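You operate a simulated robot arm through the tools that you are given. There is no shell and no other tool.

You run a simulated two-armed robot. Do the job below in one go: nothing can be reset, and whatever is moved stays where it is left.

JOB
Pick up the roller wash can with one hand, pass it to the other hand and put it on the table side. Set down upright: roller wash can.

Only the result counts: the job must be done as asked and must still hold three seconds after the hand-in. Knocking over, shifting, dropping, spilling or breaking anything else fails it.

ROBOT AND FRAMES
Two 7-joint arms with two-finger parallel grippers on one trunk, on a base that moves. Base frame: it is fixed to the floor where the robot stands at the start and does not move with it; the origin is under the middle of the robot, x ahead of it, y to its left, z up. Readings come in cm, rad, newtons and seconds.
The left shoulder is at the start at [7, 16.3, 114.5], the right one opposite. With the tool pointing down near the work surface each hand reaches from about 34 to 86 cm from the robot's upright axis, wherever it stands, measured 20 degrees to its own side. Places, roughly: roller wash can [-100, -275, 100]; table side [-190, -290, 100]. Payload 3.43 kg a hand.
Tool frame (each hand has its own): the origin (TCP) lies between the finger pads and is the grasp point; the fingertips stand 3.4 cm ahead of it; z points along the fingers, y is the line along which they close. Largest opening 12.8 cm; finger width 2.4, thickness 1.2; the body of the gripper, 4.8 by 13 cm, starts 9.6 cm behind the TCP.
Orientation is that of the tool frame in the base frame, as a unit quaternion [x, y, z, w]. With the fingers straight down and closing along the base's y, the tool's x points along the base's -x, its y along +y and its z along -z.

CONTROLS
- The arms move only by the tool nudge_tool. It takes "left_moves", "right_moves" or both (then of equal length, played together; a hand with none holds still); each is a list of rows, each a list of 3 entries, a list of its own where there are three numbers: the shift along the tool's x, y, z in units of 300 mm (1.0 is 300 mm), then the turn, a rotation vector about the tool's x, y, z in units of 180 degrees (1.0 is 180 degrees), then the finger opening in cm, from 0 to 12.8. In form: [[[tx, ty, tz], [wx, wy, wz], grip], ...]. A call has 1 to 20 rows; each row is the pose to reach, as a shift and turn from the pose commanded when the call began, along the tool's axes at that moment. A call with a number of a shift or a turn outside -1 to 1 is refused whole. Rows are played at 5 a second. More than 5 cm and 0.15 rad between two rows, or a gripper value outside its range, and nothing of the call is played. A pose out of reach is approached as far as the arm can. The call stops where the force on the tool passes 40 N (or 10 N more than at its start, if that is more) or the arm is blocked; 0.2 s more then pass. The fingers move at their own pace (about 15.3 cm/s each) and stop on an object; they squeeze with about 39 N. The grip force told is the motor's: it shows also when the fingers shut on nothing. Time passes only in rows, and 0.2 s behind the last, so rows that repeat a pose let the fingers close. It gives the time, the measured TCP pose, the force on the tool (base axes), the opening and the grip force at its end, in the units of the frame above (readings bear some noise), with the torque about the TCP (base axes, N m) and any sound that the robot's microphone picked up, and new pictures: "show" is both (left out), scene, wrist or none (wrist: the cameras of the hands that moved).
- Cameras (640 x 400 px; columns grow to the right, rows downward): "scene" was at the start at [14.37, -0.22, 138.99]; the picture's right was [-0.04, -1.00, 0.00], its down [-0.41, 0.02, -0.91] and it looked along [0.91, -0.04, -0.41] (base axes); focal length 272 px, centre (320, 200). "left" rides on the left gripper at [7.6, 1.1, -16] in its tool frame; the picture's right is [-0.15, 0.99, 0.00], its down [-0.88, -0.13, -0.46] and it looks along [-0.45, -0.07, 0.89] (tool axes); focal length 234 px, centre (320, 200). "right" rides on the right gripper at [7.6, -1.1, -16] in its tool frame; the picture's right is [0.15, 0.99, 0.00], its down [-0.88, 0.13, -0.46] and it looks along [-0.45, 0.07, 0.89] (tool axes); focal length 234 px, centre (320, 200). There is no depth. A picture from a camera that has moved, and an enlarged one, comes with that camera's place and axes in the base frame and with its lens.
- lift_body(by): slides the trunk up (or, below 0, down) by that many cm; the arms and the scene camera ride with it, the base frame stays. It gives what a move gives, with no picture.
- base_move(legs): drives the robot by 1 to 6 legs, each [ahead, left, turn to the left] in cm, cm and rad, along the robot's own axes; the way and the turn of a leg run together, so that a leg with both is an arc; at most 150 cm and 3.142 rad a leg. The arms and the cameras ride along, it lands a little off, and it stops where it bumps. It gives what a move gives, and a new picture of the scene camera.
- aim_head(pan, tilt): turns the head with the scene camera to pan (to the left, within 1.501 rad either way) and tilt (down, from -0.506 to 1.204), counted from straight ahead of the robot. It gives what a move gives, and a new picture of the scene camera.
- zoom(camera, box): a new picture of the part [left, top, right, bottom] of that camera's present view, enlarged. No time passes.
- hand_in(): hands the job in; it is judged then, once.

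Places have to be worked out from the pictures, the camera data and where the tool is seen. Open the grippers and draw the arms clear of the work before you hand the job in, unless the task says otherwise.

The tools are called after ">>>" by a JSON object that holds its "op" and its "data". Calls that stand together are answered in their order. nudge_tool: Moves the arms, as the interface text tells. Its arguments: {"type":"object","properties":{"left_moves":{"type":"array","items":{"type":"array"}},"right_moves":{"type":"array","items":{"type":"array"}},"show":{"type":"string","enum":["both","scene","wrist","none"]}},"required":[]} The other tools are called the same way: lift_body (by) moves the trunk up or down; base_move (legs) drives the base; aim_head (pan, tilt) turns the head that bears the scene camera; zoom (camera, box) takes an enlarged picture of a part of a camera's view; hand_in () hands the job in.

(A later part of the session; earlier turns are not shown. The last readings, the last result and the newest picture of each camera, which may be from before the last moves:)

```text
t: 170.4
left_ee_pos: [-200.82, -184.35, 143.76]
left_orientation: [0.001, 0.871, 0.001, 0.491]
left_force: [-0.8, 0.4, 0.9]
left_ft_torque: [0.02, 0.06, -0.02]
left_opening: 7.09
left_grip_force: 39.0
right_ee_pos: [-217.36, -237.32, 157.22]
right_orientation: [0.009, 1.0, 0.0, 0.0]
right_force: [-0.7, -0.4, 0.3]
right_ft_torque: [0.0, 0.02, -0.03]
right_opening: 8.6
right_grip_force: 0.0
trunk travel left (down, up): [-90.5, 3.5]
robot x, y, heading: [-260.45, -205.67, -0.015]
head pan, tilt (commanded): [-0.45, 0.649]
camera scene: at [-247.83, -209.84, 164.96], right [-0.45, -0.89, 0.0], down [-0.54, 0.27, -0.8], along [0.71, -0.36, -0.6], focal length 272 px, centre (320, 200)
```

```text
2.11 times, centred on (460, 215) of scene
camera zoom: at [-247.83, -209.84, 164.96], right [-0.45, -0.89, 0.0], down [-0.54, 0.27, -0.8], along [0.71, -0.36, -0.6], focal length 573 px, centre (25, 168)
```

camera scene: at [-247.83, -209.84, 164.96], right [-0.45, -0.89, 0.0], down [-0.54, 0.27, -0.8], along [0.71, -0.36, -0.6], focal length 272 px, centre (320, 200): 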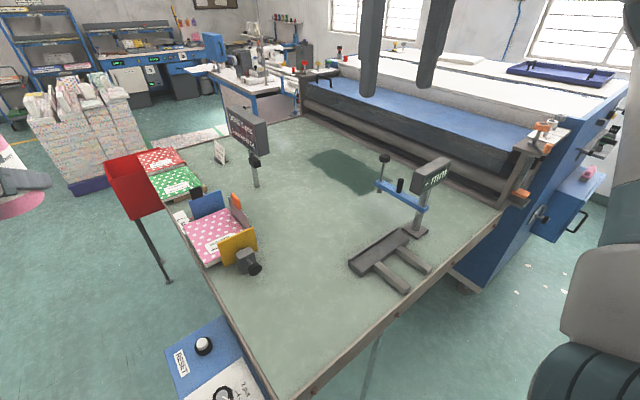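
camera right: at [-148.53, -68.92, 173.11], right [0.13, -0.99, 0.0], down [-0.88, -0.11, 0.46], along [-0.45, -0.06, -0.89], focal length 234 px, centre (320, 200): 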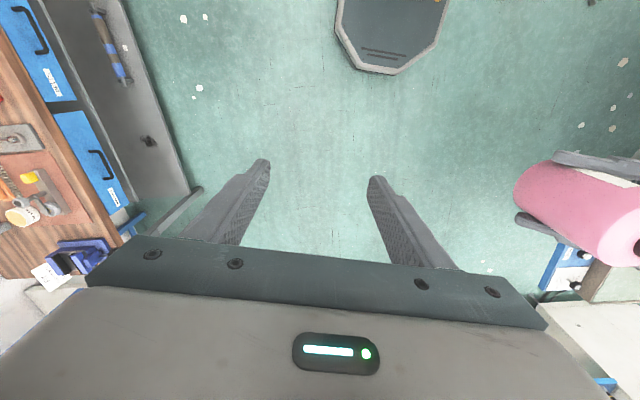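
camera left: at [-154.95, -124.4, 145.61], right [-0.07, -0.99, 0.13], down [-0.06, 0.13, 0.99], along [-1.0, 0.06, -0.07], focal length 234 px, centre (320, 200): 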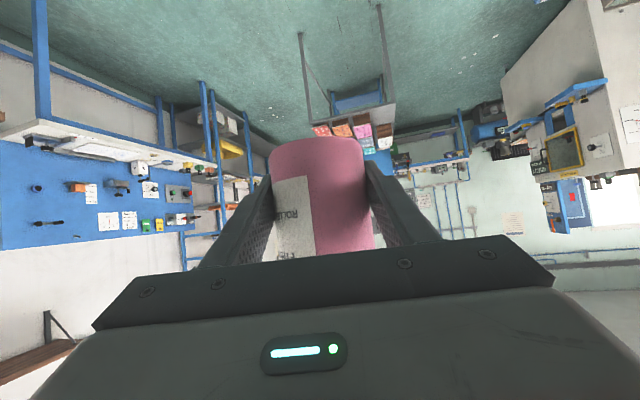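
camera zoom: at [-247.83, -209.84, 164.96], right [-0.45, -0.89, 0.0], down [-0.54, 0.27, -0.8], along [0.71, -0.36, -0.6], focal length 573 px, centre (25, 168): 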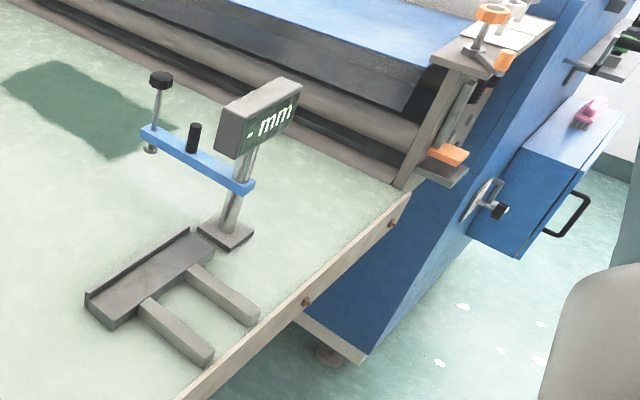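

The target spot lies on free table between the gauge and the rear beam; gauge base ends at y≈-280, display spans z≥115. I strafe to y≈-305 and then advance slightly, keeping the can at z≈139 above everything.

>>> {"op": "base_move", "data": {"legs": [[0, -99, 0.015]]}}

>>> {"op": "aim_head", "data": {"pan": 0.15, "tilt": 0.75}}

```text
t: 175.6
left_ee_pos: [-202.11, -282.92, 143.81]
left_orientation: [-0.009, 0.87, 0.006, 0.492]
left_force: [0.6, -0.1, 0.0]
left_ft_torque: [-0.01, 0.01, 0.0]
left_opening: 7.09
left_grip_force: 38.4
right_ee_pos: [-217.42, -336.37, 157.38]
right_orientation: [-0.002, 1.0, 0.0, 0.0]
right_force: [-0.2, 0.3, -0.7]
right_ft_torque: [-0.01, 0.0, -0.01]
right_opening: 8.61
right_grip_force: 0.1
trunk travel left (down, up): [-90.5, 3.5]
robot x, y, heading: [-261.43, -305.89, 0.003]
head pan, tilt (commanded): [-0.45, 0.649]
camera scene: at [-248.46, -309.45, 164.96], right [-0.43, -0.9, 0.0], down [-0.55, 0.26, -0.8], along [0.72, -0.34, -0.6], focal length 272 px, centre (320, 200)
```

scene: 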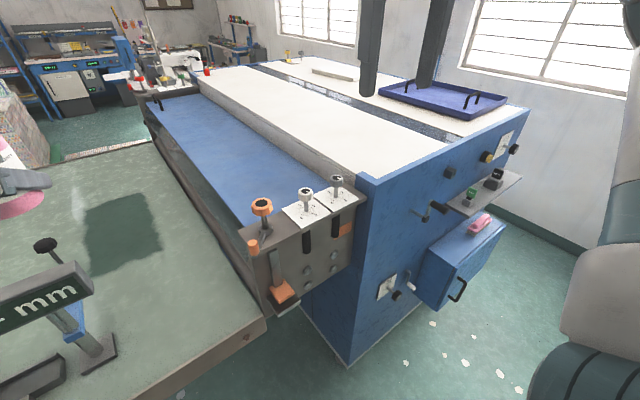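

```text
t: 176.6
left_ee_pos: [-202.08, -283.06, 143.79]
left_orientation: [-0.008, 0.87, 0.007, 0.492]
left_force: [0.5, 0.5, 0.0]
left_ft_torque: [0.02, 0.03, 0.0]
left_opening: 7.04
left_grip_force: 38.9
right_ee_pos: [-217.39, -336.46, 157.08]
right_orientation: [-0.001, 1.0, -0.001, 0.0]
right_force: [-0.6, -0.5, 0.1]
right_ft_torque: [0.04, -0.01, -0.05]
right_opening: 8.6
right_grip_force: 0.0
trunk travel left (down, up): [-90.5, 3.5]
robot x, y, heading: [-261.55, -306.18, 0.004]
head pan, tilt (commanded): [0.15, 0.75]
camera scene: at [-248.1, -304.59, 164.1], right [0.15, -0.99, 0.0], down [-0.67, -0.1, -0.73], along [0.72, 0.11, -0.68], focal length 272 px, centre (320, 200)
```

scene: 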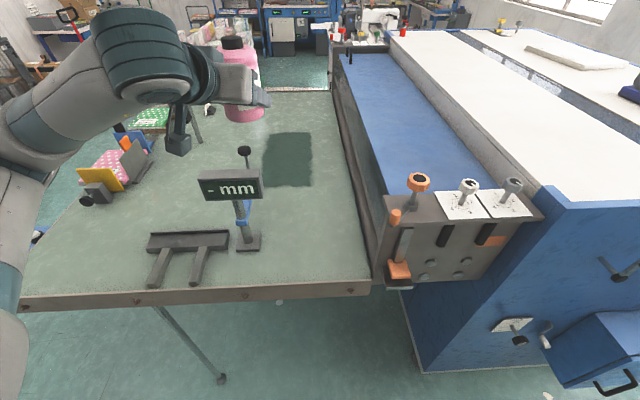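

The view is clear: free table between the gauge base (y>-278) and the rear beam (y≈-310), right edge at x≈-209. I'll lower the can just inside the right edge at y≈-293.5, then slide it forward under the display's height. First sideways and down to TCP z≈120.

>>> {"op": "nudge_tool", "data": {"left_moves": [[[0.014, -0.069, -0.024], [0, 0, 0], 0], [[0.028, -0.139, -0.047], [0, 0, 0], 0], [[0.043, -0.208, -0.071], [0, 0, 0], 0], [[0.057, -0.278, -0.094], [0, -0.002, 0], 0], [[0.071, -0.347, -0.118], [0, -0.004, 0], 0], [[0.125, -0.347, -0.086], [0, -0.004, 0], 0], [[0.193, -0.347, -0.045], [0, -0.004, 0], 0], [[0.261, -0.347, -0.004], [0, -0.004, 0], 0], [[0.329, -0.347, 0.037], [0, -0.004, 0], 0], [[0.397, -0.347, 0.078], [0, -0.004, 0], 0], [[0.465, -0.347, 0.118], [0, -0.004, 0], 0], [[0.533, -0.347, 0.159], [0, -0.004, 0], 0], [[0.601, -0.347, 0.2], [0, -0.004, 0], 0], [[0.669, -0.347, 0.241], [0, -0.004, 0], 0], [[0.751, -0.347, 0.29], [0, -0.004, 0], 0]], "show": "both"}}

```text
t: 179.8
left_ee_pos: [-205.97, -293.7, 120.01]
left_orientation: [-0.008, 0.867, 0.006, 0.497]
left_force: [0.3, 0.6, 0.1]
left_ft_torque: [0.02, -0.01, 0.0]
left_opening: 7.06
left_grip_force: 38.6
left hand out of reach, approached as far as the arm can: row 10, 11, 12
right_ee_pos: [-217.36, -336.5, 157.25]
right_orientation: [-0.002, 1.0, -0.001, 0.001]
right_force: [-0.3, -1.2, -0.2]
right_ft_torque: [0.02, -0.01, -0.01]
right_opening: 8.59
right_grip_force: 0.0
trunk travel left (down, up): [-90.5, 3.5]
robot x, y, heading: [-261.24, -305.89, 0.004]
head pan, tilt (commanded): [0.15, 0.75]
camera scene: at [-248.06, -304.62, 164.1], right [0.15, -0.99, 0.0], down [-0.67, -0.1, -0.73], along [0.72, 0.11, -0.68], focal length 272 px, centre (320, 200)
camera left: at [-223.67, -292.93, 121.46], right [0.05, 0.99, 0.13], down [0.05, -0.13, 0.99], along [1.0, -0.05, -0.06], focal length 234 px, centre (320, 200)
```

scene: 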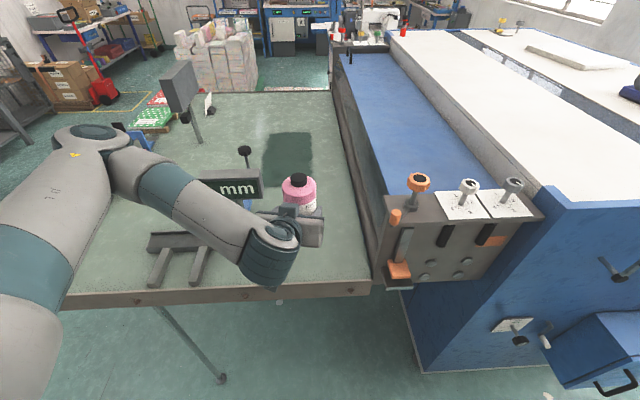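
left: 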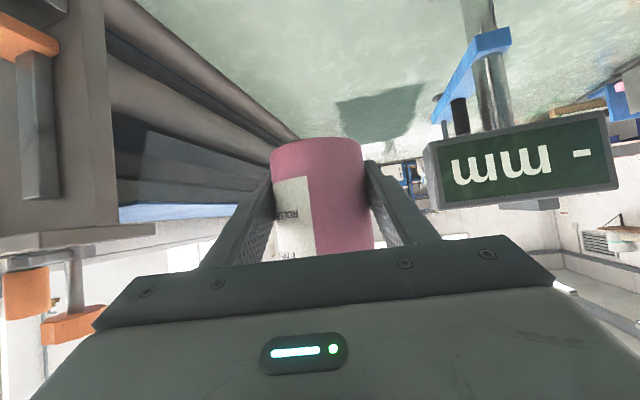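

Can is at the right spot over the edge region with pitch 30.2° (can upright); the display stays north of the fingers. I lower to TCP z≈101 (can base ≈2.5 cm above the table).

>>> {"op": "nudge_tool", "data": {"left_moves": [[[0.055, 0, 0.032], [0, 0, 0], 0], [[0.111, 0, 0.064], [0, 0, 0], 0], [[0.166, 0, 0.096], [0, 0, 0], 0], [[0.222, 0, 0.128], [0, 0, 0], 0], [[0.277, 0, 0.16], [0, 0, 0], 0], [[0.332, 0, 0.192], [0, 0, 0], 0], [[0.388, 0, 0.224], [0, 0, 0], 0], [[0.443, 0, 0.256], [0, 0, 0], 0], [[0.499, 0, 0.288], [0, 0, 0], 0], [[0.54, 0, 0.312], [0, 0, 0], 0]], "show": "both"}}

```text
t: 181.9
left_ee_pos: [-205.7, -297.01, 103.31]
left_orientation: [-0.014, 0.871, 0.017, 0.491]
left_force: [0.4, 0.3, -0.3]
left_ft_torque: [-0.01, 0.03, 0.02]
left_opening: 7.07
left_grip_force: 38.9
left hand out of reach, approached as far as the arm can: row 6, 7, 8, 9, 10
right_ee_pos: [-217.47, -336.47, 157.25]
right_orientation: [-0.001, 1.0, -0.001, 0.0]
right_force: [-1.1, 0.1, -0.1]
right_ft_torque: [-0.01, 0.0, -0.03]
right_opening: 8.6
right_grip_force: 0.1
trunk travel left (down, up): [-90.5, 3.5]
robot x, y, heading: [-261.65, -306.02, 0.001]
head pan, tilt (commanded): [0.15, 0.75]
camera scene: at [-248.07, -304.6, 164.1], right [0.15, -0.99, 0.0], down [-0.67, -0.1, -0.73], along [0.72, 0.11, -0.68], focal length 272 px, centre (320, 200)
camera left: at [-223.36, -296.71, 105.2], right [0.04, 0.99, 0.14], down [0.07, -0.14, 0.99], along [1.0, -0.02, -0.08], focal length 234 px, centre (320, 200)
```

scene: 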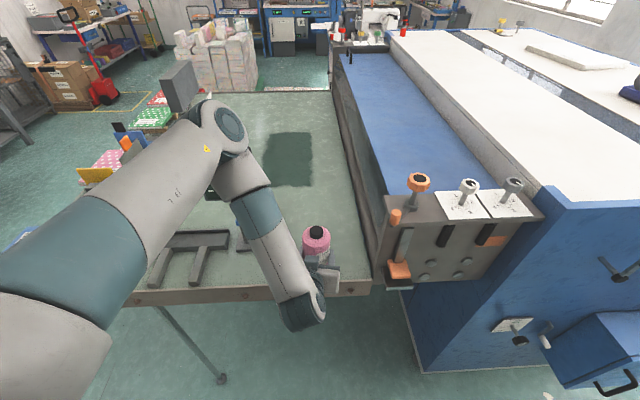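
left: 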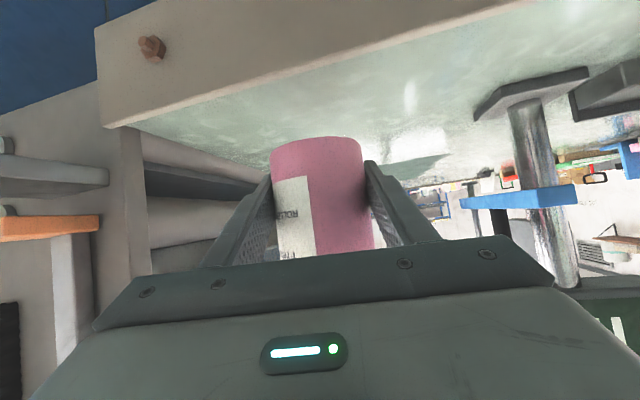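

The arm got cramped (out of reach low and close to the body, elbow forward over the gauge). Nothing touches; I back the base up 13 cm so the arm can work more stretched, which also pulls the elbow away from the gauge.

>>> {"op": "base_move", "data": {"legs": [[-13, 0, 0]]}}

```text
t: 183.2
left_ee_pos: [-218.31, -297.23, 103.27]
left_orientation: [-0.014, 0.871, 0.017, 0.491]
left_force: [-0.2, 1.1, 0.7]
left_ft_torque: [-0.01, 0.03, -0.01]
left_opening: 7.08
left_grip_force: 38.5
right_ee_pos: [-229.9, -336.48, 157.05]
right_orientation: [-0.001, 1.0, 0.0, -0.001]
right_force: [0.5, -0.1, 0.0]
right_ft_torque: [-0.01, 0.01, 0.01]
right_opening: 8.57
right_grip_force: 0.0
trunk travel left (down, up): [-90.5, 3.5]
robot x, y, heading: [-274.06, -305.67, 0.005]
head pan, tilt (commanded): [0.15, 0.75]
camera scene: at [-260.54, -304.63, 164.06], right [0.15, -0.99, 0.0], down [-0.68, -0.1, -0.73], along [0.72, 0.11, -0.68], focal length 272 px, centre (320, 200)
```

scene: 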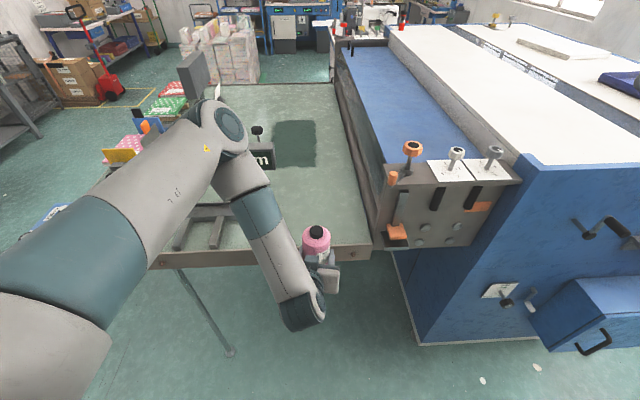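

Base is back at x≈-274. I raise the hand to z≈118, level the tilt, then stretch it forward to x≈-207 again.

>>> {"op": "nudge_tool", "data": {"left_moves": [[[-0.054, 0.015, -0.031], [0.0017, -0.0007, 0.0003], 0], [[-0.108, 0.029, -0.063], [0.0035, -0.0014, 0.0006], 0], [[-0.162, 0.044, -0.094], [0.0052, -0.0021, 0.0009], 0], [[-0.217, 0.058, -0.125], [0.0069, -0.0028, 0.0012], 0], [[-0.271, 0.073, -0.156], [0.0086, -0.0034, 0.0014], 0], [[-0.325, 0.088, -0.188], [0.0104, -0.0041, 0.0017], 0], [[-0.379, 0.102, -0.219], [0.0121, -0.0048, 0.002], 0], [[-0.433, 0.117, -0.25], [0.0138, -0.0055, 0.0023], 0], [[-0.464, 0.117, -0.197], [0.0138, -0.0055, 0.0023], 0], [[-0.494, 0.117, -0.144], [0.0138, -0.0055, 0.0023], 0], [[-0.525, 0.117, -0.091], [0.0138, -0.0055, 0.0023], 0], [[-0.555, 0.117, -0.039], [0.0138, -0.0055, 0.0023], 0], [[-0.586, 0.117, 0.014], [0.0138, -0.0055, 0.0023], 0], [[-0.616, 0.117, 0.067], [0.0138, -0.0055, 0.0023], 0], [[-0.616, 0.117, 0.067], [0.0138, -0.0055, 0.0023], 0]], "show": "both"}}

```text
t: 186.4
left_ee_pos: [-207.25, -293.3, 118.13]
left_orientation: [0.0, 0.867, -0.001, 0.499]
left_force: [-0.2, -0.3, -0.9]
left_ft_torque: [0.01, 0.01, 0.04]
left_opening: 7.06
left_grip_force: 39.1
right_ee_pos: [-230.21, -336.5, 157.24]
right_orientation: [-0.001, 1.0, 0.001, 0.0]
right_force: [-0.5, 1.2, -0.1]
right_ft_torque: [0.04, -0.02, 0.02]
right_opening: 8.58
right_grip_force: 0.0
trunk travel left (down, up): [-90.5, 3.5]
robot x, y, heading: [-274.49, -306.14, 0.002]
head pan, tilt (commanded): [0.15, 0.75]
camera scene: at [-260.89, -304.62, 164.1], right [0.15, -0.99, 0.0], down [-0.67, -0.1, -0.73], along [0.72, 0.11, -0.68], focal length 272 px, centre (320, 200)
camera left: at [-224.91, -292.17, 119.63], right [0.07, 0.99, 0.13], down [0.05, -0.13, 0.99], along [1.0, -0.07, -0.06], focal length 234 px, centre (320, 200)
```

scene: 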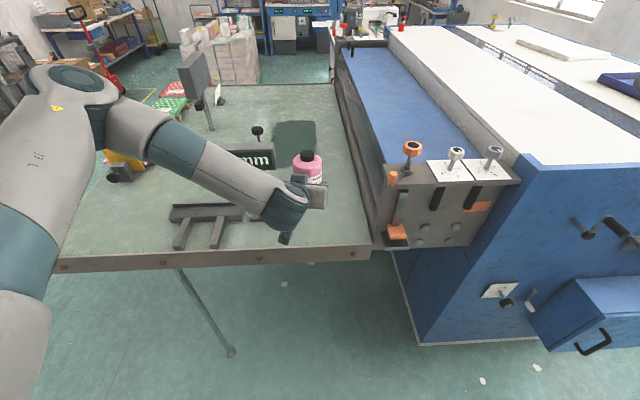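
left: 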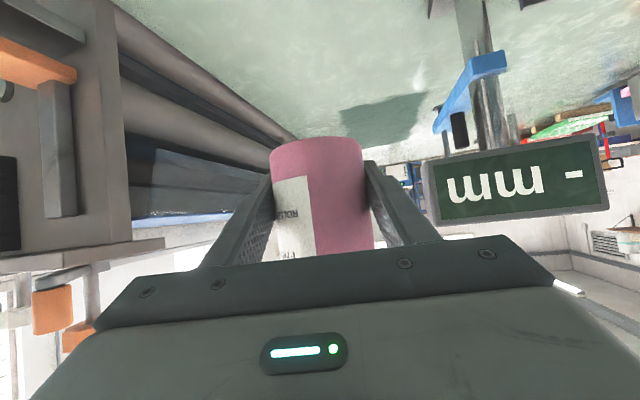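

The arm is in a natural posture with the can upright at z≈118. I lower the trunk by 17 cm, keeping this posture, to bring the can base to about 3 cm over the table.

>>> {"op": "lift_body", "data": {"by": -14}}

>>> {"op": "aim_head", "data": {"pan": 0.15, "tilt": 0.6}}

```text
t: 188.1
left_ee_pos: [-207.35, -293.2, 104.22]
left_orientation: [0.0, 0.866, 0.0, 0.5]
left_force: [0.7, -0.5, -0.3]
left_ft_torque: [0.01, 0.0, 0.0]
left_opening: 7.07
left_grip_force: 38.8
right_ee_pos: [-230.22, -336.43, 143.26]
right_orientation: [-0.001, 1.0, 0.001, 0.001]
right_force: [-0.1, 0.3, -1.1]
right_ft_torque: [0.01, -0.01, -0.02]
right_opening: 8.61
right_grip_force: 0.1
trunk travel left (down, up): [-76.5, 17.5]
robot x, y, heading: [-274.05, -306.2, -0.002]
head pan, tilt (commanded): [0.15, 0.75]
```

```text
t: 188.8
left_ee_pos: [-207.24, -293.25, 104.16]
left_orientation: [-0.002, 0.866, 0.001, 0.499]
left_force: [0.0, 0.1, -0.6]
left_ft_torque: [-0.04, 0.03, -0.01]
left_opening: 7.08
left_grip_force: 38.6
right_ee_pos: [-230.15, -336.38, 143.27]
right_orientation: [-0.001, 1.0, 0.001, 0.0]
right_force: [-0.3, 0.1, -0.2]
right_ft_torque: [0.0, -0.02, 0.0]
right_opening: 8.6
right_grip_force: 0.1
trunk travel left (down, up): [-76.5, 17.5]
robot x, y, heading: [-274.25, -305.63, 0.005]
head pan, tilt (commanded): [0.15, 0.6]
camera scene: at [-260.34, -304.53, 151.38], right [0.15, -0.99, 0.0], down [-0.56, -0.09, -0.82], along [0.81, 0.13, -0.57], focal length 272 px, centre (320, 200)
```

scene: 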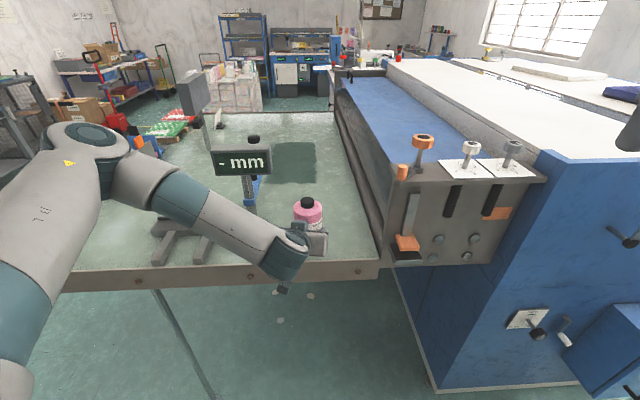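

TCP z=104.2; by my handover bookkeeping the can touches the table at left TCP z≈98.2. I lower the trunk 3.2 cm more.

>>> {"op": "lift_body", "data": {"by": -3.2}}

>>> {"op": "zoom", "data": {"camera": "left", "box": [0, 0, 640, 400]}}

>>> {"op": "zoom", "data": {"camera": "scene", "box": [180, 130, 420, 300]}}

```text
t: 189.6
left_ee_pos: [-207.41, -293.37, 100.96]
left_orientation: [0.0, 0.867, -0.001, 0.499]
left_force: [0.0, -1.0, 0.3]
left_ft_torque: [-0.01, 0.02, 0.01]
left_opening: 7.07
left_grip_force: 39.7
right_ee_pos: [-230.16, -336.5, 140.07]
right_orientation: [-0.002, 1.0, 0.0, 0.0]
right_force: [-0.2, 0.1, 0.2]
right_ft_torque: [0.04, -0.04, -0.03]
right_opening: 8.58
right_grip_force: 0.0
trunk travel left (down, up): [-73.3, 20.7]
robot x, y, heading: [-273.93, -305.97, 0.001]
head pan, tilt (commanded): [0.15, 0.6]
```

```text
1.00 times, centred on (320, 200) of left (not enlarged: the box is as wide or as high as the picture)
camera zoom: at [-224.95, -292.18, 102.46], right [0.07, 0.99, 0.13], down [0.05, -0.13, 0.99], along [1.0, -0.07, -0.06], focal length 234 px, centre (320, 200)
```

zoom: 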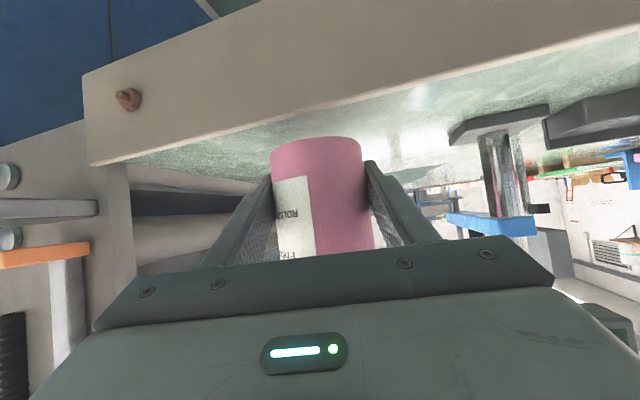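

```text
2.35 times, centred on (300, 215) of scene
camera zoom: at [-260.37, -304.52, 148.19], right [0.15, -0.99, 0.0], down [-0.56, -0.09, -0.82], along [0.82, 0.13, -0.57], focal length 640 px, centre (367, 165)
```

zoom: 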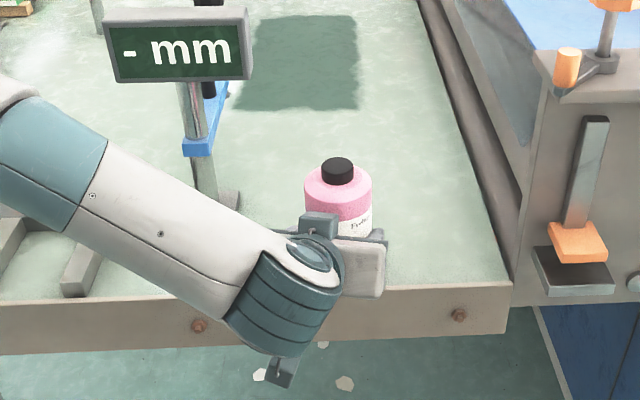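

Table top is near z≈94.9 and the can hovers about 2.7 cm over it, with the display well above and to the side. I slide it forward 15.5 cm to x≈-191.5.

>>> {"op": "nudge_tool", "data": {"left_moves": [[[-0.02, 0, 0.034], [0, 0, 0], 0], [[-0.044, 0, 0.075], [0, 0, 0], 0], [[-0.068, 0, 0.117], [0, 0, 0], 0], [[-0.092, 0, 0.158], [0, 0, 0], 0], [[-0.116, 0, 0.2], [0, 0, 0], 0], [[-0.14, 0, 0.241], [0, 0, 0], 0], [[-0.164, 0, 0.282], [0, 0, 0], 0], [[-0.188, 0, 0.324], [0, 0, 0], 0], [[-0.212, 0, 0.365], [0, 0, 0], 0], [[-0.236, 0, 0.406], [0, 0, 0], 0], [[-0.26, 0, 0.447], [0, 0, 0], 0], [[-0.26, 0, 0.447], [0, 0, 0], 0]], "show": "both"}}

```text
t: 192.2
left_ee_pos: [-191.71, -293.22, 101.05]
left_orientation: [0.0, 0.866, -0.001, 0.5]
left_force: [0.0, -0.4, -0.5]
left_ft_torque: [-0.01, 0.01, 0.0]
left_opening: 7.07
left_grip_force: 38.6
right_ee_pos: [-230.16, -336.42, 140.01]
right_orientation: [-0.001, 1.0, 0.0, 0.0]
right_force: [0.3, 0.2, 0.1]
right_ft_torque: [-0.02, 0.0, 0.05]
right_opening: 8.62
right_grip_force: 0.0
trunk travel left (down, up): [-73.3, 20.7]
robot x, y, heading: [-274.41, -305.91, 0.005]
head pan, tilt (commanded): [0.15, 0.6]
camera scene: at [-260.34, -304.52, 148.19], right [0.15, -0.99, 0.0], down [-0.56, -0.09, -0.82], along [0.82, 0.13, -0.57], focal length 272 px, centre (320, 200)
camera left: at [-209.35, -292.11, 102.49], right [0.07, 0.99, 0.13], down [0.05, -0.13, 0.99], along [1.0, -0.07, -0.06], focal length 234 px, centre (320, 200)
```

scene: 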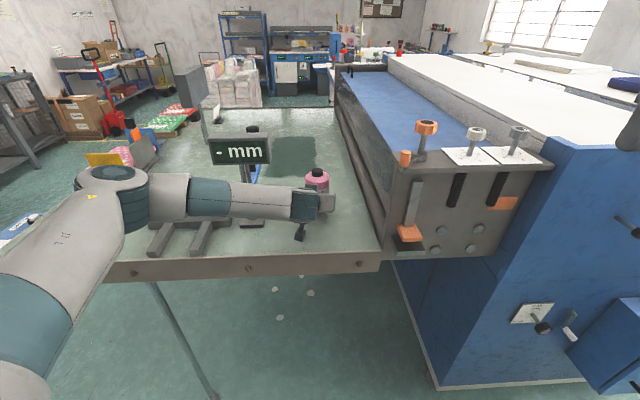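
left: 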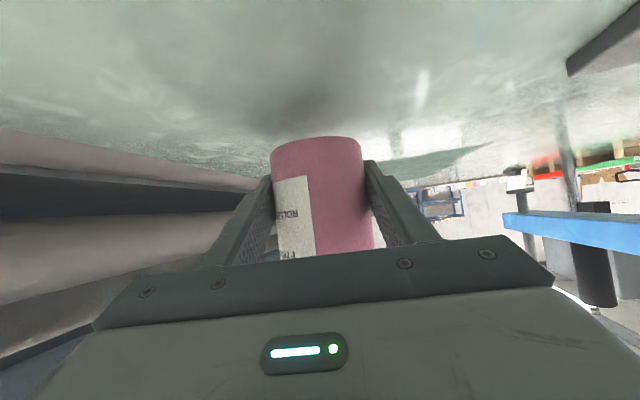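

Now at x≈-191.7, y≈-293.2. I zoom to verify clearances before lowering.

>>> {"op": "zoom", "data": {"camera": "scene", "box": [180, 120, 400, 270]}}

```text
2.67 times, centred on (290, 195) of scene
camera zoom: at [-260.34, -304.52, 148.19], right [0.15, -0.99, 0.0], down [-0.56, -0.09, -0.82], along [0.82, 0.13, -0.57], focal length 726 px, centre (400, 213)
```

zoom: 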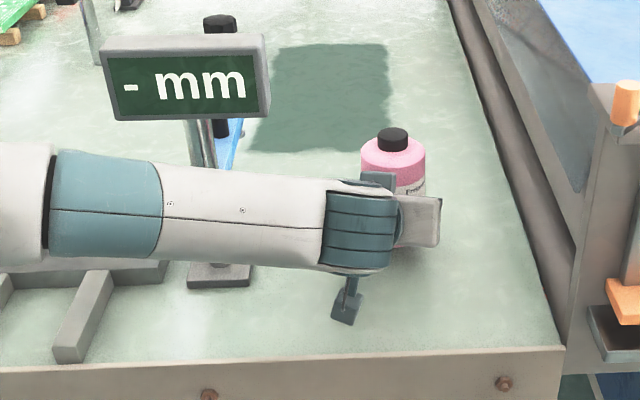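

Clearances are good. I lower slowly 2.2 cm, watching the force.

>>> {"op": "nudge_tool", "data": {"left_moves": [[[0.0115, 0, 0.0067], [0, 0, 0], 0], [[0.023, 0, 0.0134], [0, 0, 0], 0], [[0.0346, 0, 0.0201], [0, 0, 0], 0], [[0.0461, 0, 0.0268], [0, 0, 0], 0], [[0.0576, 0, 0.0335], [0, 0, 0], 0], [[0.0634, 0, 0.0369], [0, 0, 0], 0]], "show": "wrist"}}

```text
t: 193.6
left_ee_pos: [-191.84, -293.27, 98.71]
left_orientation: [0.0, 0.867, 0.0, 0.498]
left_force: [-1.1, 0.3, 0.2]
left_ft_torque: [0.0, 0.02, 0.01]
left_opening: 7.09
left_grip_force: 38.8
right_ee_pos: [-230.28, -336.51, 139.99]
right_orientation: [-0.001, 1.0, 0.0, -0.001]
right_force: [1.2, 0.3, -0.6]
right_ft_torque: [0.01, 0.01, 0.03]
right_opening: 8.59
right_grip_force: 0.0
trunk travel left (down, up): [-73.3, 20.7]
robot x, y, heading: [-274.32, -306.14, -0.005]
head pan, tilt (commanded): [0.15, 0.6]
camera left: at [-209.39, -292.17, 100.26], right [0.07, 0.99, 0.13], down [0.05, -0.13, 0.99], along [1.0, -0.07, -0.06], focal length 234 px, centre (320, 200)
```

left: 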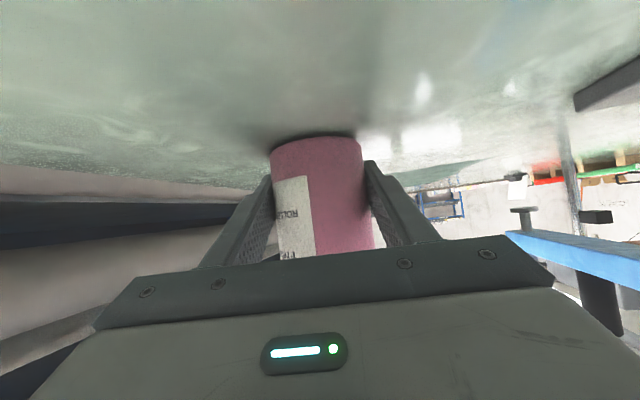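

No contact yet at 98.7. I lower another 4 mm in millimetre steps.

>>> {"op": "nudge_tool", "data": {"left_moves": [[[0.0029, 0, 0.0017], [0, 0, 0], 0], [[0.0058, 0, 0.0034], [0, 0, 0], 0], [[0.0086, 0, 0.005], [0, 0, 0], 0], [[0.0115, 0, 0.0067], [0, 0, 0], 0]], "show": "wrist"}}

```text
t: 194.6
left_ee_pos: [-191.78, -293.19, 98.38]
left_orientation: [0.0, 0.866, -0.001, 0.5]
left_force: [0.5, -0.3, 0.7]
left_ft_torque: [0.0, -0.09, 0.04]
left_opening: 7.03
left_grip_force: 39.2
right_ee_pos: [-230.14, -336.37, 139.97]
right_orientation: [-0.001, 1.0, 0.0, 0.0]
right_force: [0.3, 0.8, -0.5]
right_ft_torque: [-0.01, -0.02, -0.02]
right_opening: 8.62
right_grip_force: 0.1
trunk travel left (down, up): [-73.3, 20.7]
robot x, y, heading: [-273.86, -305.93, 0.004]
head pan, tilt (commanded): [0.15, 0.6]
camera left: at [-209.37, -292.19, 99.92], right [0.07, 0.99, 0.13], down [0.05, -0.13, 0.99], along [1.0, -0.07, -0.06], focal length 234 px, centre (320, 200)
```

left: 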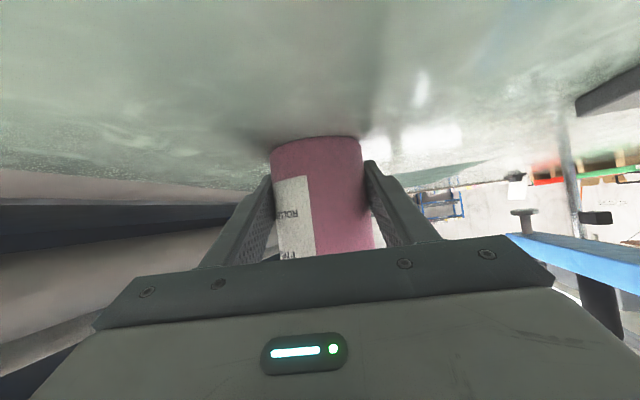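

Slight signs of contact. I lower 3 mm more.

>>> {"op": "nudge_tool", "data": {"left_moves": [[[0.0029, 0, 0.0017], [0, 0, 0], 0], [[0.0058, 0, 0.0034], [0, 0, 0], 0], [[0.0086, 0, 0.005], [0, 0, 0], 0], [[0.0086, 0, 0.005], [0, 0, 0], 0]], "show": "wrist"}}

```text
t: 195.6
left_ee_pos: [-191.88, -293.25, 98.53]
left_orientation: [-0.001, 0.865, 0.0, 0.501]
left_force: [7.3, 3.3, 19.3]
left_ft_torque: [0.06, 0.26, -0.08]
left_opening: 7.08
left_grip_force: 38.5
right_ee_pos: [-230.42, -336.47, 140.15]
right_orientation: [-0.001, 1.0, 0.0, 0.001]
right_force: [0.2, -0.6, 0.4]
right_ft_torque: [0.01, 0.01, 0.01]
right_opening: 8.59
right_grip_force: 0.0
trunk travel left (down, up): [-73.3, 20.7]
robot x, y, heading: [-274.29, -305.93, 0.005]
head pan, tilt (commanded): [0.15, 0.6]
camera left: at [-209.47, -292.23, 99.83], right [0.07, 0.99, 0.13], down [0.04, -0.13, 0.99], along [1.0, -0.07, -0.05], focal length 234 px, centre (320, 200)
```

left: 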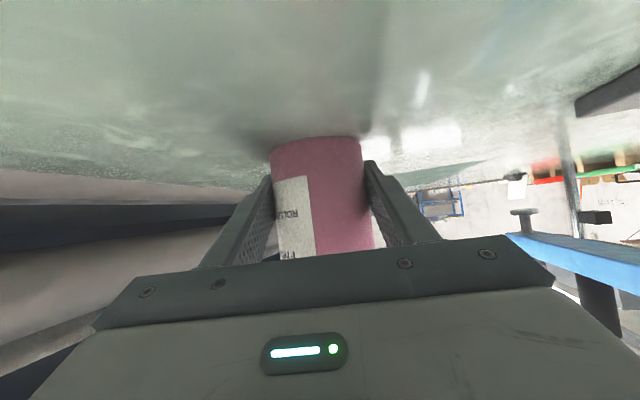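

The can touches the table (19 N up, small torque, so the load is at the can). I ease up 2 mm and then open the left fingers gently to 9.5 cm.

>>> {"op": "nudge_tool", "data": {"left_moves": [[[-0.0035, 0, -0.002], [0, 0, 0], 0], [[-0.006, 0, -0.0035], [0, 0, 0], 0], [[-0.006, 0, -0.0035], [0, 0, 0], 0]], "show": "none"}}

```text
t: 196.4
left_ee_pos: [-191.9, -293.32, 98.56]
left_orientation: [0.0, 0.866, 0.0, 0.5]
left_force: [7.5, 2.4, 16.4]
left_ft_torque: [0.01, -0.93, 0.16]
left_opening: 7.08
left_grip_force: 39.3
right_ee_pos: [-230.42, -336.36, 140.11]
right_orientation: [-0.002, 1.0, 0.0, 0.0]
right_force: [0.9, -0.2, 0.0]
right_ft_torque: [0.02, 0.02, 0.01]
right_opening: 8.59
right_grip_force: 0.0
trunk travel left (down, up): [-73.3, 20.7]
robot x, y, heading: [-274.02, -305.91, 0.002]
head pan, tilt (commanded): [0.15, 0.6]
```

Still 16 N; I ease up another 1.5 mm.

>>> {"op": "nudge_tool", "data": {"left_moves": [[[-0.0025, 0, -0.0013], [0, 0, 0], 0], [[-0.0045, 0, -0.0025], [0, 0, 0], 0], [[-0.0045, 0, -0.0025], [0, 0, 0], 0]], "show": "none"}}

```text
t: 197.2
left_ee_pos: [-191.94, -293.3, 98.45]
left_orientation: [0.0, 0.867, -0.001, 0.498]
left_force: [2.9, 2.1, 7.5]
left_ft_torque: [0.01, -0.5, 0.1]
left_opening: 7.08
left_grip_force: 38.8
right_ee_pos: [-230.29, -336.43, 140.18]
right_orientation: [-0.001, 1.0, 0.0, 0.0]
right_force: [0.5, 0.4, -0.2]
right_ft_torque: [0.02, -0.01, 0.0]
right_opening: 8.56
right_grip_force: 0.1
trunk travel left (down, up): [-73.3, 20.7]
robot x, y, heading: [-274.49, -306.13, 0.005]
head pan, tilt (commanded): [0.15, 0.6]
```

Only 7.5 N remains. I open the left fingers gradually to 9.5 cm.

>>> {"op": "nudge_tool", "data": {"left_moves": [[[0, 0, 0], [0, 0, 0], 7.3], [[0, 0, 0], [0, 0, 0], 7.8], [[0, 0, 0], [0, 0, 0], 8.4], [[0, 0, 0], [0, 0, 0], 9], [[0, 0, 0], [0, 0, 0], 9.5], [[0, 0, 0], [0, 0, 0], 9.5]], "show": "both"}}

>>> {"op": "zoom", "data": {"camera": "scene", "box": [180, 120, 400, 270]}}

```text
t: 198.6
left_ee_pos: [-191.79, -293.33, 98.44]
left_orientation: [0.0, 0.866, 0.0, 0.5]
left_force: [0.2, -0.3, -0.7]
left_ft_torque: [0.0, 0.02, -0.01]
left_opening: 9.49
left_grip_force: 0.1
right_ee_pos: [-230.32, -336.38, 139.95]
right_orientation: [0.0, 1.0, 0.001, 0.0]
right_force: [0.4, 0.5, -0.8]
right_ft_torque: [0.01, 0.02, -0.01]
right_opening: 8.6
right_grip_force: 0.1
trunk travel left (down, up): [-73.3, 20.7]
robot x, y, heading: [-274.4, -306.04, 0.001]
head pan, tilt (commanded): [0.15, 0.6]
camera scene: at [-260.36, -304.54, 148.19], right [0.15, -0.99, 0.0], down [-0.56, -0.09, -0.82], along [0.82, 0.13, -0.57], focal length 272 px, centre (320, 200)
camera left: at [-209.37, -292.2, 99.98], right [0.07, 0.99, 0.13], down [0.05, -0.13, 0.99], along [1.0, -0.07, -0.06], focal length 234 px, centre (320, 200)
```

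scene: 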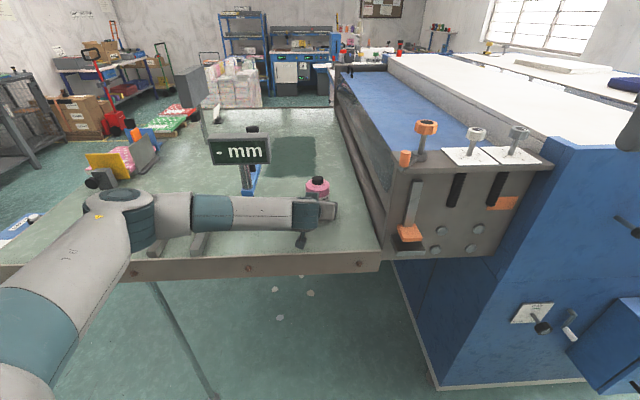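
left: 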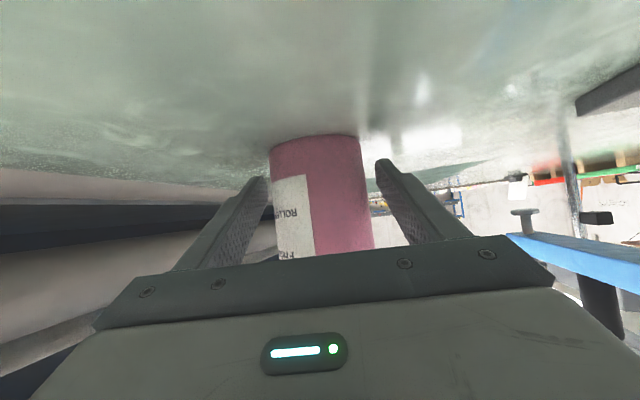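

```text
2.67 times, centred on (290, 195) of scene
camera zoom: at [-260.36, -304.54, 148.19], right [0.15, -0.99, 0.0], down [-0.56, -0.09, -0.82], along [0.82, 0.13, -0.57], focal length 726 px, centre (400, 213)
```

zoom: 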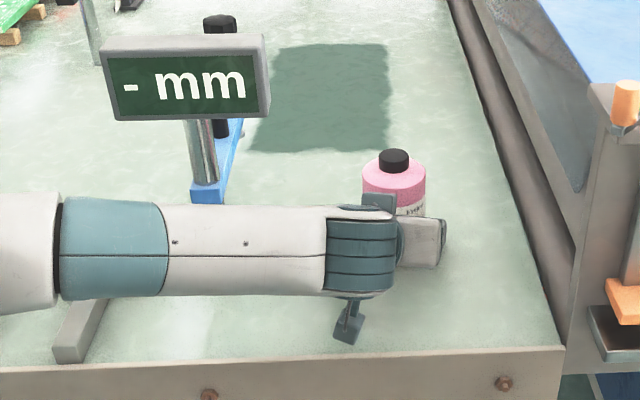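

The can stands free and upright at about (-191.4,-293.3). I withdraw the left hand backward along its own finger axis (back and up), away from can and gauge.

>>> {"op": "nudge_tool", "data": {"left_moves": [[[0, 0, -0.03], [0, 0, 0], 9.5], [[0, 0, -0.08], [0, 0, 0], 9.5], [[0, 0, -0.14], [0, 0, 0], 9.5], [[0, 0, -0.2], [0, 0, 0], 9.5], [[0, 0, -0.26], [0, 0, 0], 9.5], [[0, 0, -0.32], [0, 0, 0], 9.5], [[0, 0, -0.38], [0, 0, 0], 9.5], [[0, 0, -0.44], [0, 0, 0], 9.5], [[0, 0, -0.5], [0, 0, 0], 9.5]], "show": "both"}}

```text
t: 200.6
left_ee_pos: [-204.8, -293.16, 106.03]
left_orientation: [-0.001, 0.867, 0.0, 0.499]
left_force: [0.5, 0.1, -0.3]
left_ft_torque: [0.01, 0.0, 0.0]
left_opening: 9.53
left_grip_force: 0.0
right_ee_pos: [-230.21, -336.44, 139.98]
right_orientation: [-0.001, 1.0, 0.0, 0.0]
right_force: [-0.7, -1.0, -0.1]
right_ft_torque: [-0.01, -0.02, 0.0]
right_opening: 8.62
right_grip_force: 0.0
trunk travel left (down, up): [-73.3, 20.7]
robot x, y, heading: [-274.01, -306.06, -0.001]
head pan, tilt (commanded): [0.15, 0.6]
camera scene: at [-260.43, -304.54, 148.2], right [0.15, -0.99, 0.0], down [-0.56, -0.09, -0.83], along [0.82, 0.13, -0.56], focal length 272 px, centre (320, 200)
camera left: at [-222.51, -292.16, 107.54], right [0.07, 0.99, 0.13], down [0.05, -0.13, 0.99], along [1.0, -0.07, -0.06], focal length 234 px, centre (320, 200)
```

scene: 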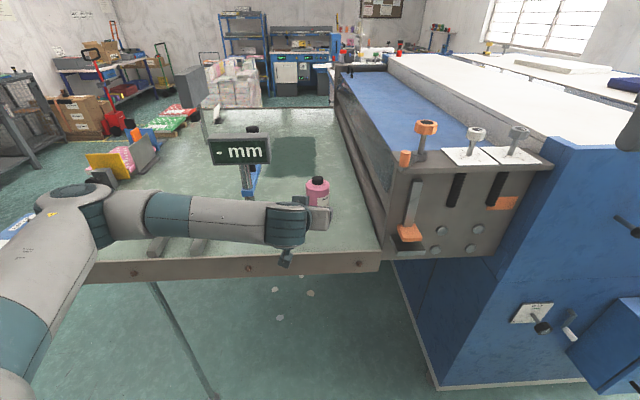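
left: 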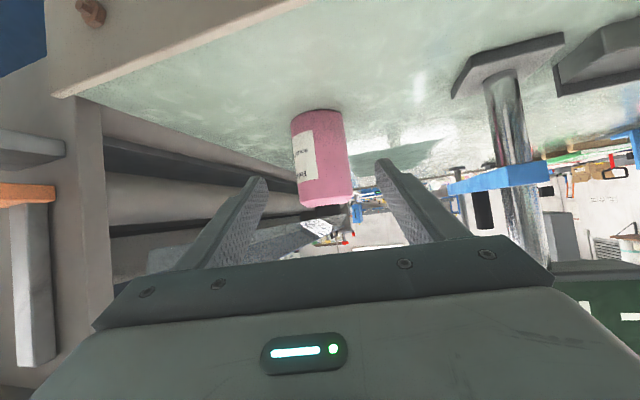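

The can stands alone, upright. I pull the left hand back another 8 cm, then will raise the trunk.

>>> {"op": "nudge_tool", "data": {"left_moves": [[[0.025, 0, -0.043], [0, 0, 0], 9.5], [[0.05, 0, -0.087], [0, 0, 0], 9.5], [[0.075, 0, -0.13], [0, 0, 0], 9.5], [[0.1, 0, -0.173], [0, 0, 0], 9.5], [[0.134, 0, -0.231], [0, 0, 0], 9.5]], "show": "scene"}}

>>> {"op": "zoom", "data": {"camera": "scene", "box": [220, 120, 420, 260]}}

```text
t: 201.8
left_ee_pos: [-212.87, -293.18, 106.18]
left_orientation: [-0.001, 0.866, 0.0, 0.499]
left_force: [-1.1, 0.4, 0.1]
left_ft_torque: [0.03, -0.01, -0.05]
left_opening: 9.5
left_grip_force: 0.0
right_ee_pos: [-230.25, -336.46, 139.99]
right_orientation: [0.0, 1.0, 0.0, 0.0]
right_force: [0.3, 0.6, 0.1]
right_ft_torque: [0.02, 0.01, -0.02]
right_opening: 8.6
right_grip_force: 0.1
trunk travel left (down, up): [-73.3, 20.7]
robot x, y, heading: [-274.11, -306.0, 0.005]
head pan, tilt (commanded): [0.15, 0.6]
camera scene: at [-260.43, -304.54, 148.2], right [0.15, -0.99, 0.0], down [-0.56, -0.09, -0.83], along [0.82, 0.13, -0.56], focal length 272 px, centre (320, 200)
```

scene: 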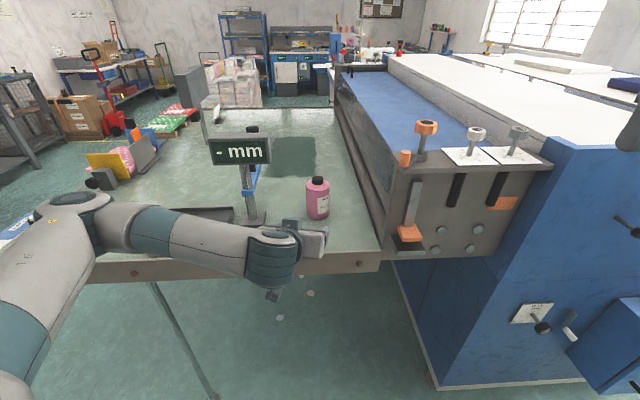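

```text
2.86 times, centred on (320, 190) of scene
camera zoom: at [-260.43, -304.54, 148.2], right [0.15, -0.99, 0.0], down [-0.56, -0.09, -0.83], along [0.82, 0.13, -0.56], focal length 778 px, centre (320, 229)
```

zoom: 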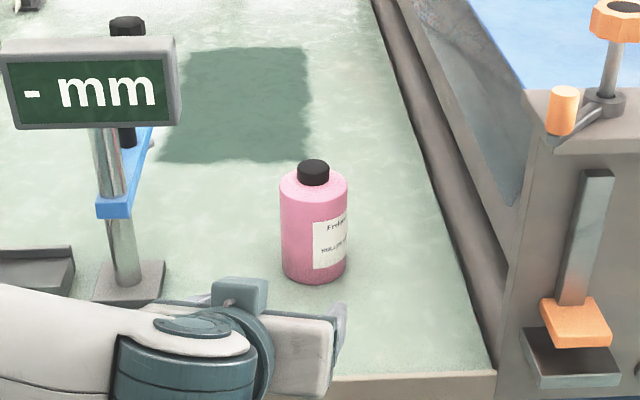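

The can stands upright at about (-191,-293). I raise the trunk to lift both arms clear, then back the robot away.

>>> {"op": "lift_body", "data": {"by": 18}}

>>> {"op": "base_move", "data": {"legs": [[-10, 0, 0], [0, 60, 0]]}}

```text
t: 203.8
left_ee_pos: [-212.77, -293.28, 124.17]
left_orientation: [0.001, 0.866, -0.001, 0.5]
left_force: [0.3, 0.1, 0.0]
left_ft_torque: [-0.02, 0.0, 0.0]
left_opening: 9.52
left_grip_force: 0.1
right_ee_pos: [-230.21, -336.44, 157.98]
right_orientation: [-0.001, 1.0, 0.001, 0.0]
right_force: [-0.5, 0.3, 0.2]
right_ft_torque: [0.02, -0.02, 0.01]
right_opening: 8.61
right_grip_force: 0.1
trunk travel left (down, up): [-91.3, 2.7]
robot x, y, heading: [-274.47, -305.79, 0.001]
head pan, tilt (commanded): [0.15, 0.6]
```

```text
t: 205.0
left_ee_pos: [-222.14, -293.1, 124.32]
left_orientation: [0.001, 0.865, -0.001, 0.501]
left_force: [-0.5, -0.3, 0.4]
left_ft_torque: [0.01, -0.02, -0.01]
left_opening: 9.48
left_grip_force: 0.1
right_ee_pos: [-239.77, -336.43, 158.17]
right_orientation: [-0.002, 1.0, 0.0, 0.003]
right_force: [-1.2, -0.4, 1.5]
right_ft_torque: [-0.01, -0.12, -0.01]
right_opening: 8.62
right_grip_force: 0.0
trunk travel left (down, up): [-91.3, 2.7]
robot x, y, heading: [-282.98, -306.32, 0.002]
head pan, tilt (commanded): [0.15, 0.6]
stopped in leg 1: the robot was blocked; the commanded pose is now the measured one
camera scene: at [-269.95, -304.54, 166.27], right [0.15, -0.99, 0.0], down [-0.55, -0.09, -0.83], along [0.82, 0.13, -0.56], focal length 272 px, centre (320, 200)
```

scene: 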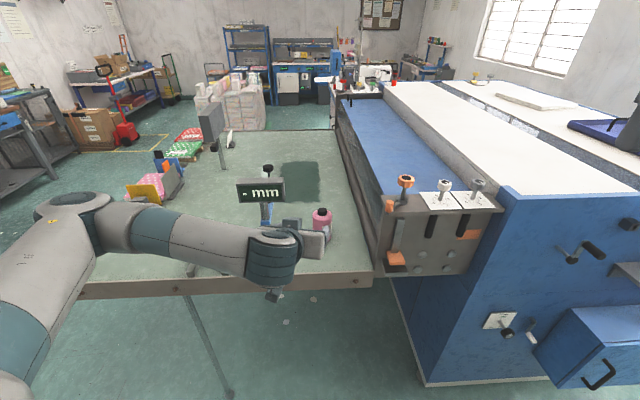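

The base bumped something behind after 9 cm. I look to the rear right to see what it was before moving further.

>>> {"op": "base_move", "data": {"legs": [[3, 0, 0]]}}

>>> {"op": "aim_head", "data": {"pan": -1.5, "tilt": 0.6}}

>>> {"op": "aim_head", "data": {"pan": 1.5, "tilt": 0.6}}

```text
t: 205.8
left_ee_pos: [-219.62, -293.2, 124.55]
left_orientation: [0.0, 0.865, -0.001, 0.502]
left_force: [-1.0, -0.3, 0.9]
left_ft_torque: [-0.02, -0.01, -0.01]
left_opening: 9.51
left_grip_force: 0.1
right_ee_pos: [-237.46, -336.39, 158.36]
right_orientation: [-0.001, 1.0, 0.0, 0.005]
right_force: [-0.8, -0.2, 0.6]
right_ft_torque: [0.01, -0.18, -0.01]
right_opening: 8.6
right_grip_force: 0.0
trunk travel left (down, up): [-91.3, 2.7]
robot x, y, heading: [-279.9, -306.13, 0.004]
head pan, tilt (commanded): [0.15, 0.6]
camera scene: at [-267.58, -304.45, 166.33], right [0.15, -0.99, 0.0], down [-0.55, -0.09, -0.83], along [0.82, 0.13, -0.56], focal length 272 px, centre (320, 200)
```

scene: 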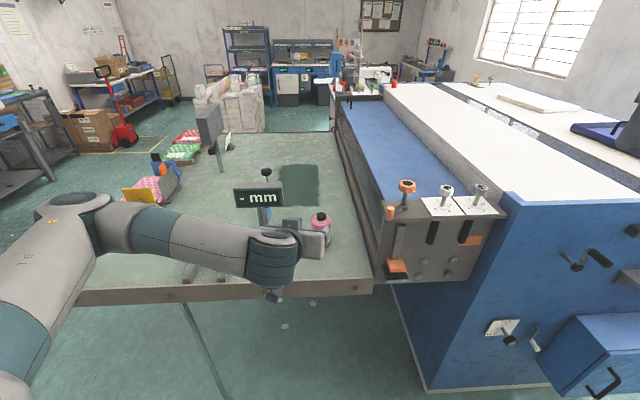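

```text
t: 207.5
left_ee_pos: [-218.64, -293.27, 124.02]
left_orientation: [0.0, 0.867, 0.0, 0.498]
left_force: [0.9, -0.1, -0.2]
left_ft_torque: [0.02, 0.01, 0.0]
left_opening: 9.5
left_grip_force: 0.1
right_ee_pos: [-236.08, -336.46, 158.07]
right_orientation: [-0.002, 1.0, 0.0, 0.001]
right_force: [-0.4, -0.6, 0.2]
right_ft_torque: [-0.01, -0.05, 0.05]
right_opening: 8.58
right_grip_force: 0.0
trunk travel left (down, up): [-91.3, 2.7]
robot x, y, heading: [-280.48, -306.3, -0.001]
head pan, tilt (commanded): [-1.499, 0.6]
camera scene: at [-274.26, -314.61, 166.19], right [-1.0, -0.08, 0.0], down [-0.04, 0.56, -0.83], along [0.06, -0.82, -0.56], focal length 272 px, centre (320, 200)
```

scene: 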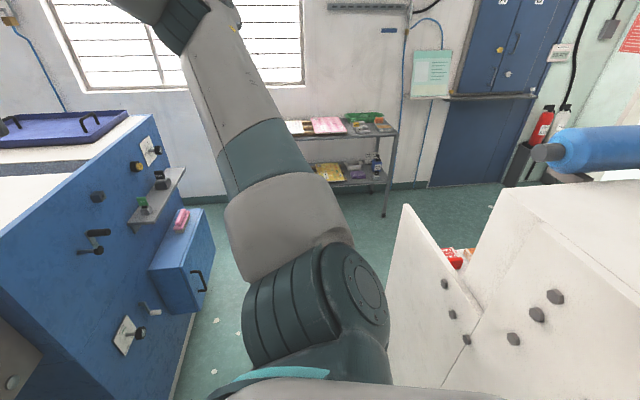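

```text
t: 210.1
left_ee_pos: [-218.64, -293.2, 124.02]
left_orientation: [0.0, 0.867, -0.001, 0.498]
left_force: [0.1, 0.1, 0.2]
left_ft_torque: [0.01, -0.01, 0.0]
left_opening: 9.49
left_grip_force: 0.0
right_ee_pos: [-236.16, -336.32, 158.12]
right_orientation: [-0.002, 1.0, 0.0, 0.0]
right_force: [0.5, -0.6, 0.2]
right_ft_torque: [0.01, 0.01, 0.0]
right_opening: 8.62
right_grip_force: 0.1
trunk travel left (down, up): [-91.3, 2.7]
robot x, y, heading: [-280.01, -306.0, 0.002]
head pan, tilt (commanded): [1.499, 0.6]
camera scene: at [-274.38, -296.99, 166.19], right [1.0, -0.07, 0.0], down [-0.04, -0.56, -0.83], along [0.06, 0.82, -0.56], focal length 272 px, centre (320, 200)
```

scene: 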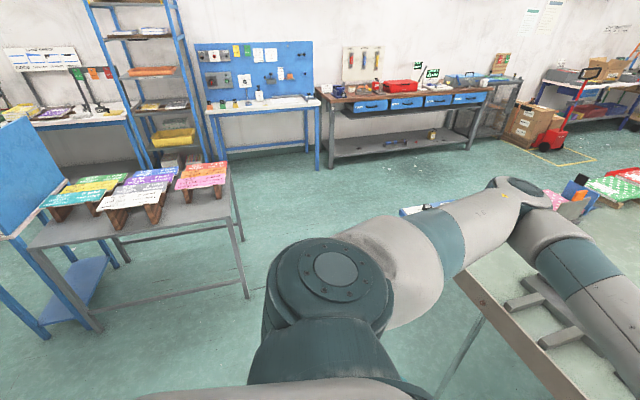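

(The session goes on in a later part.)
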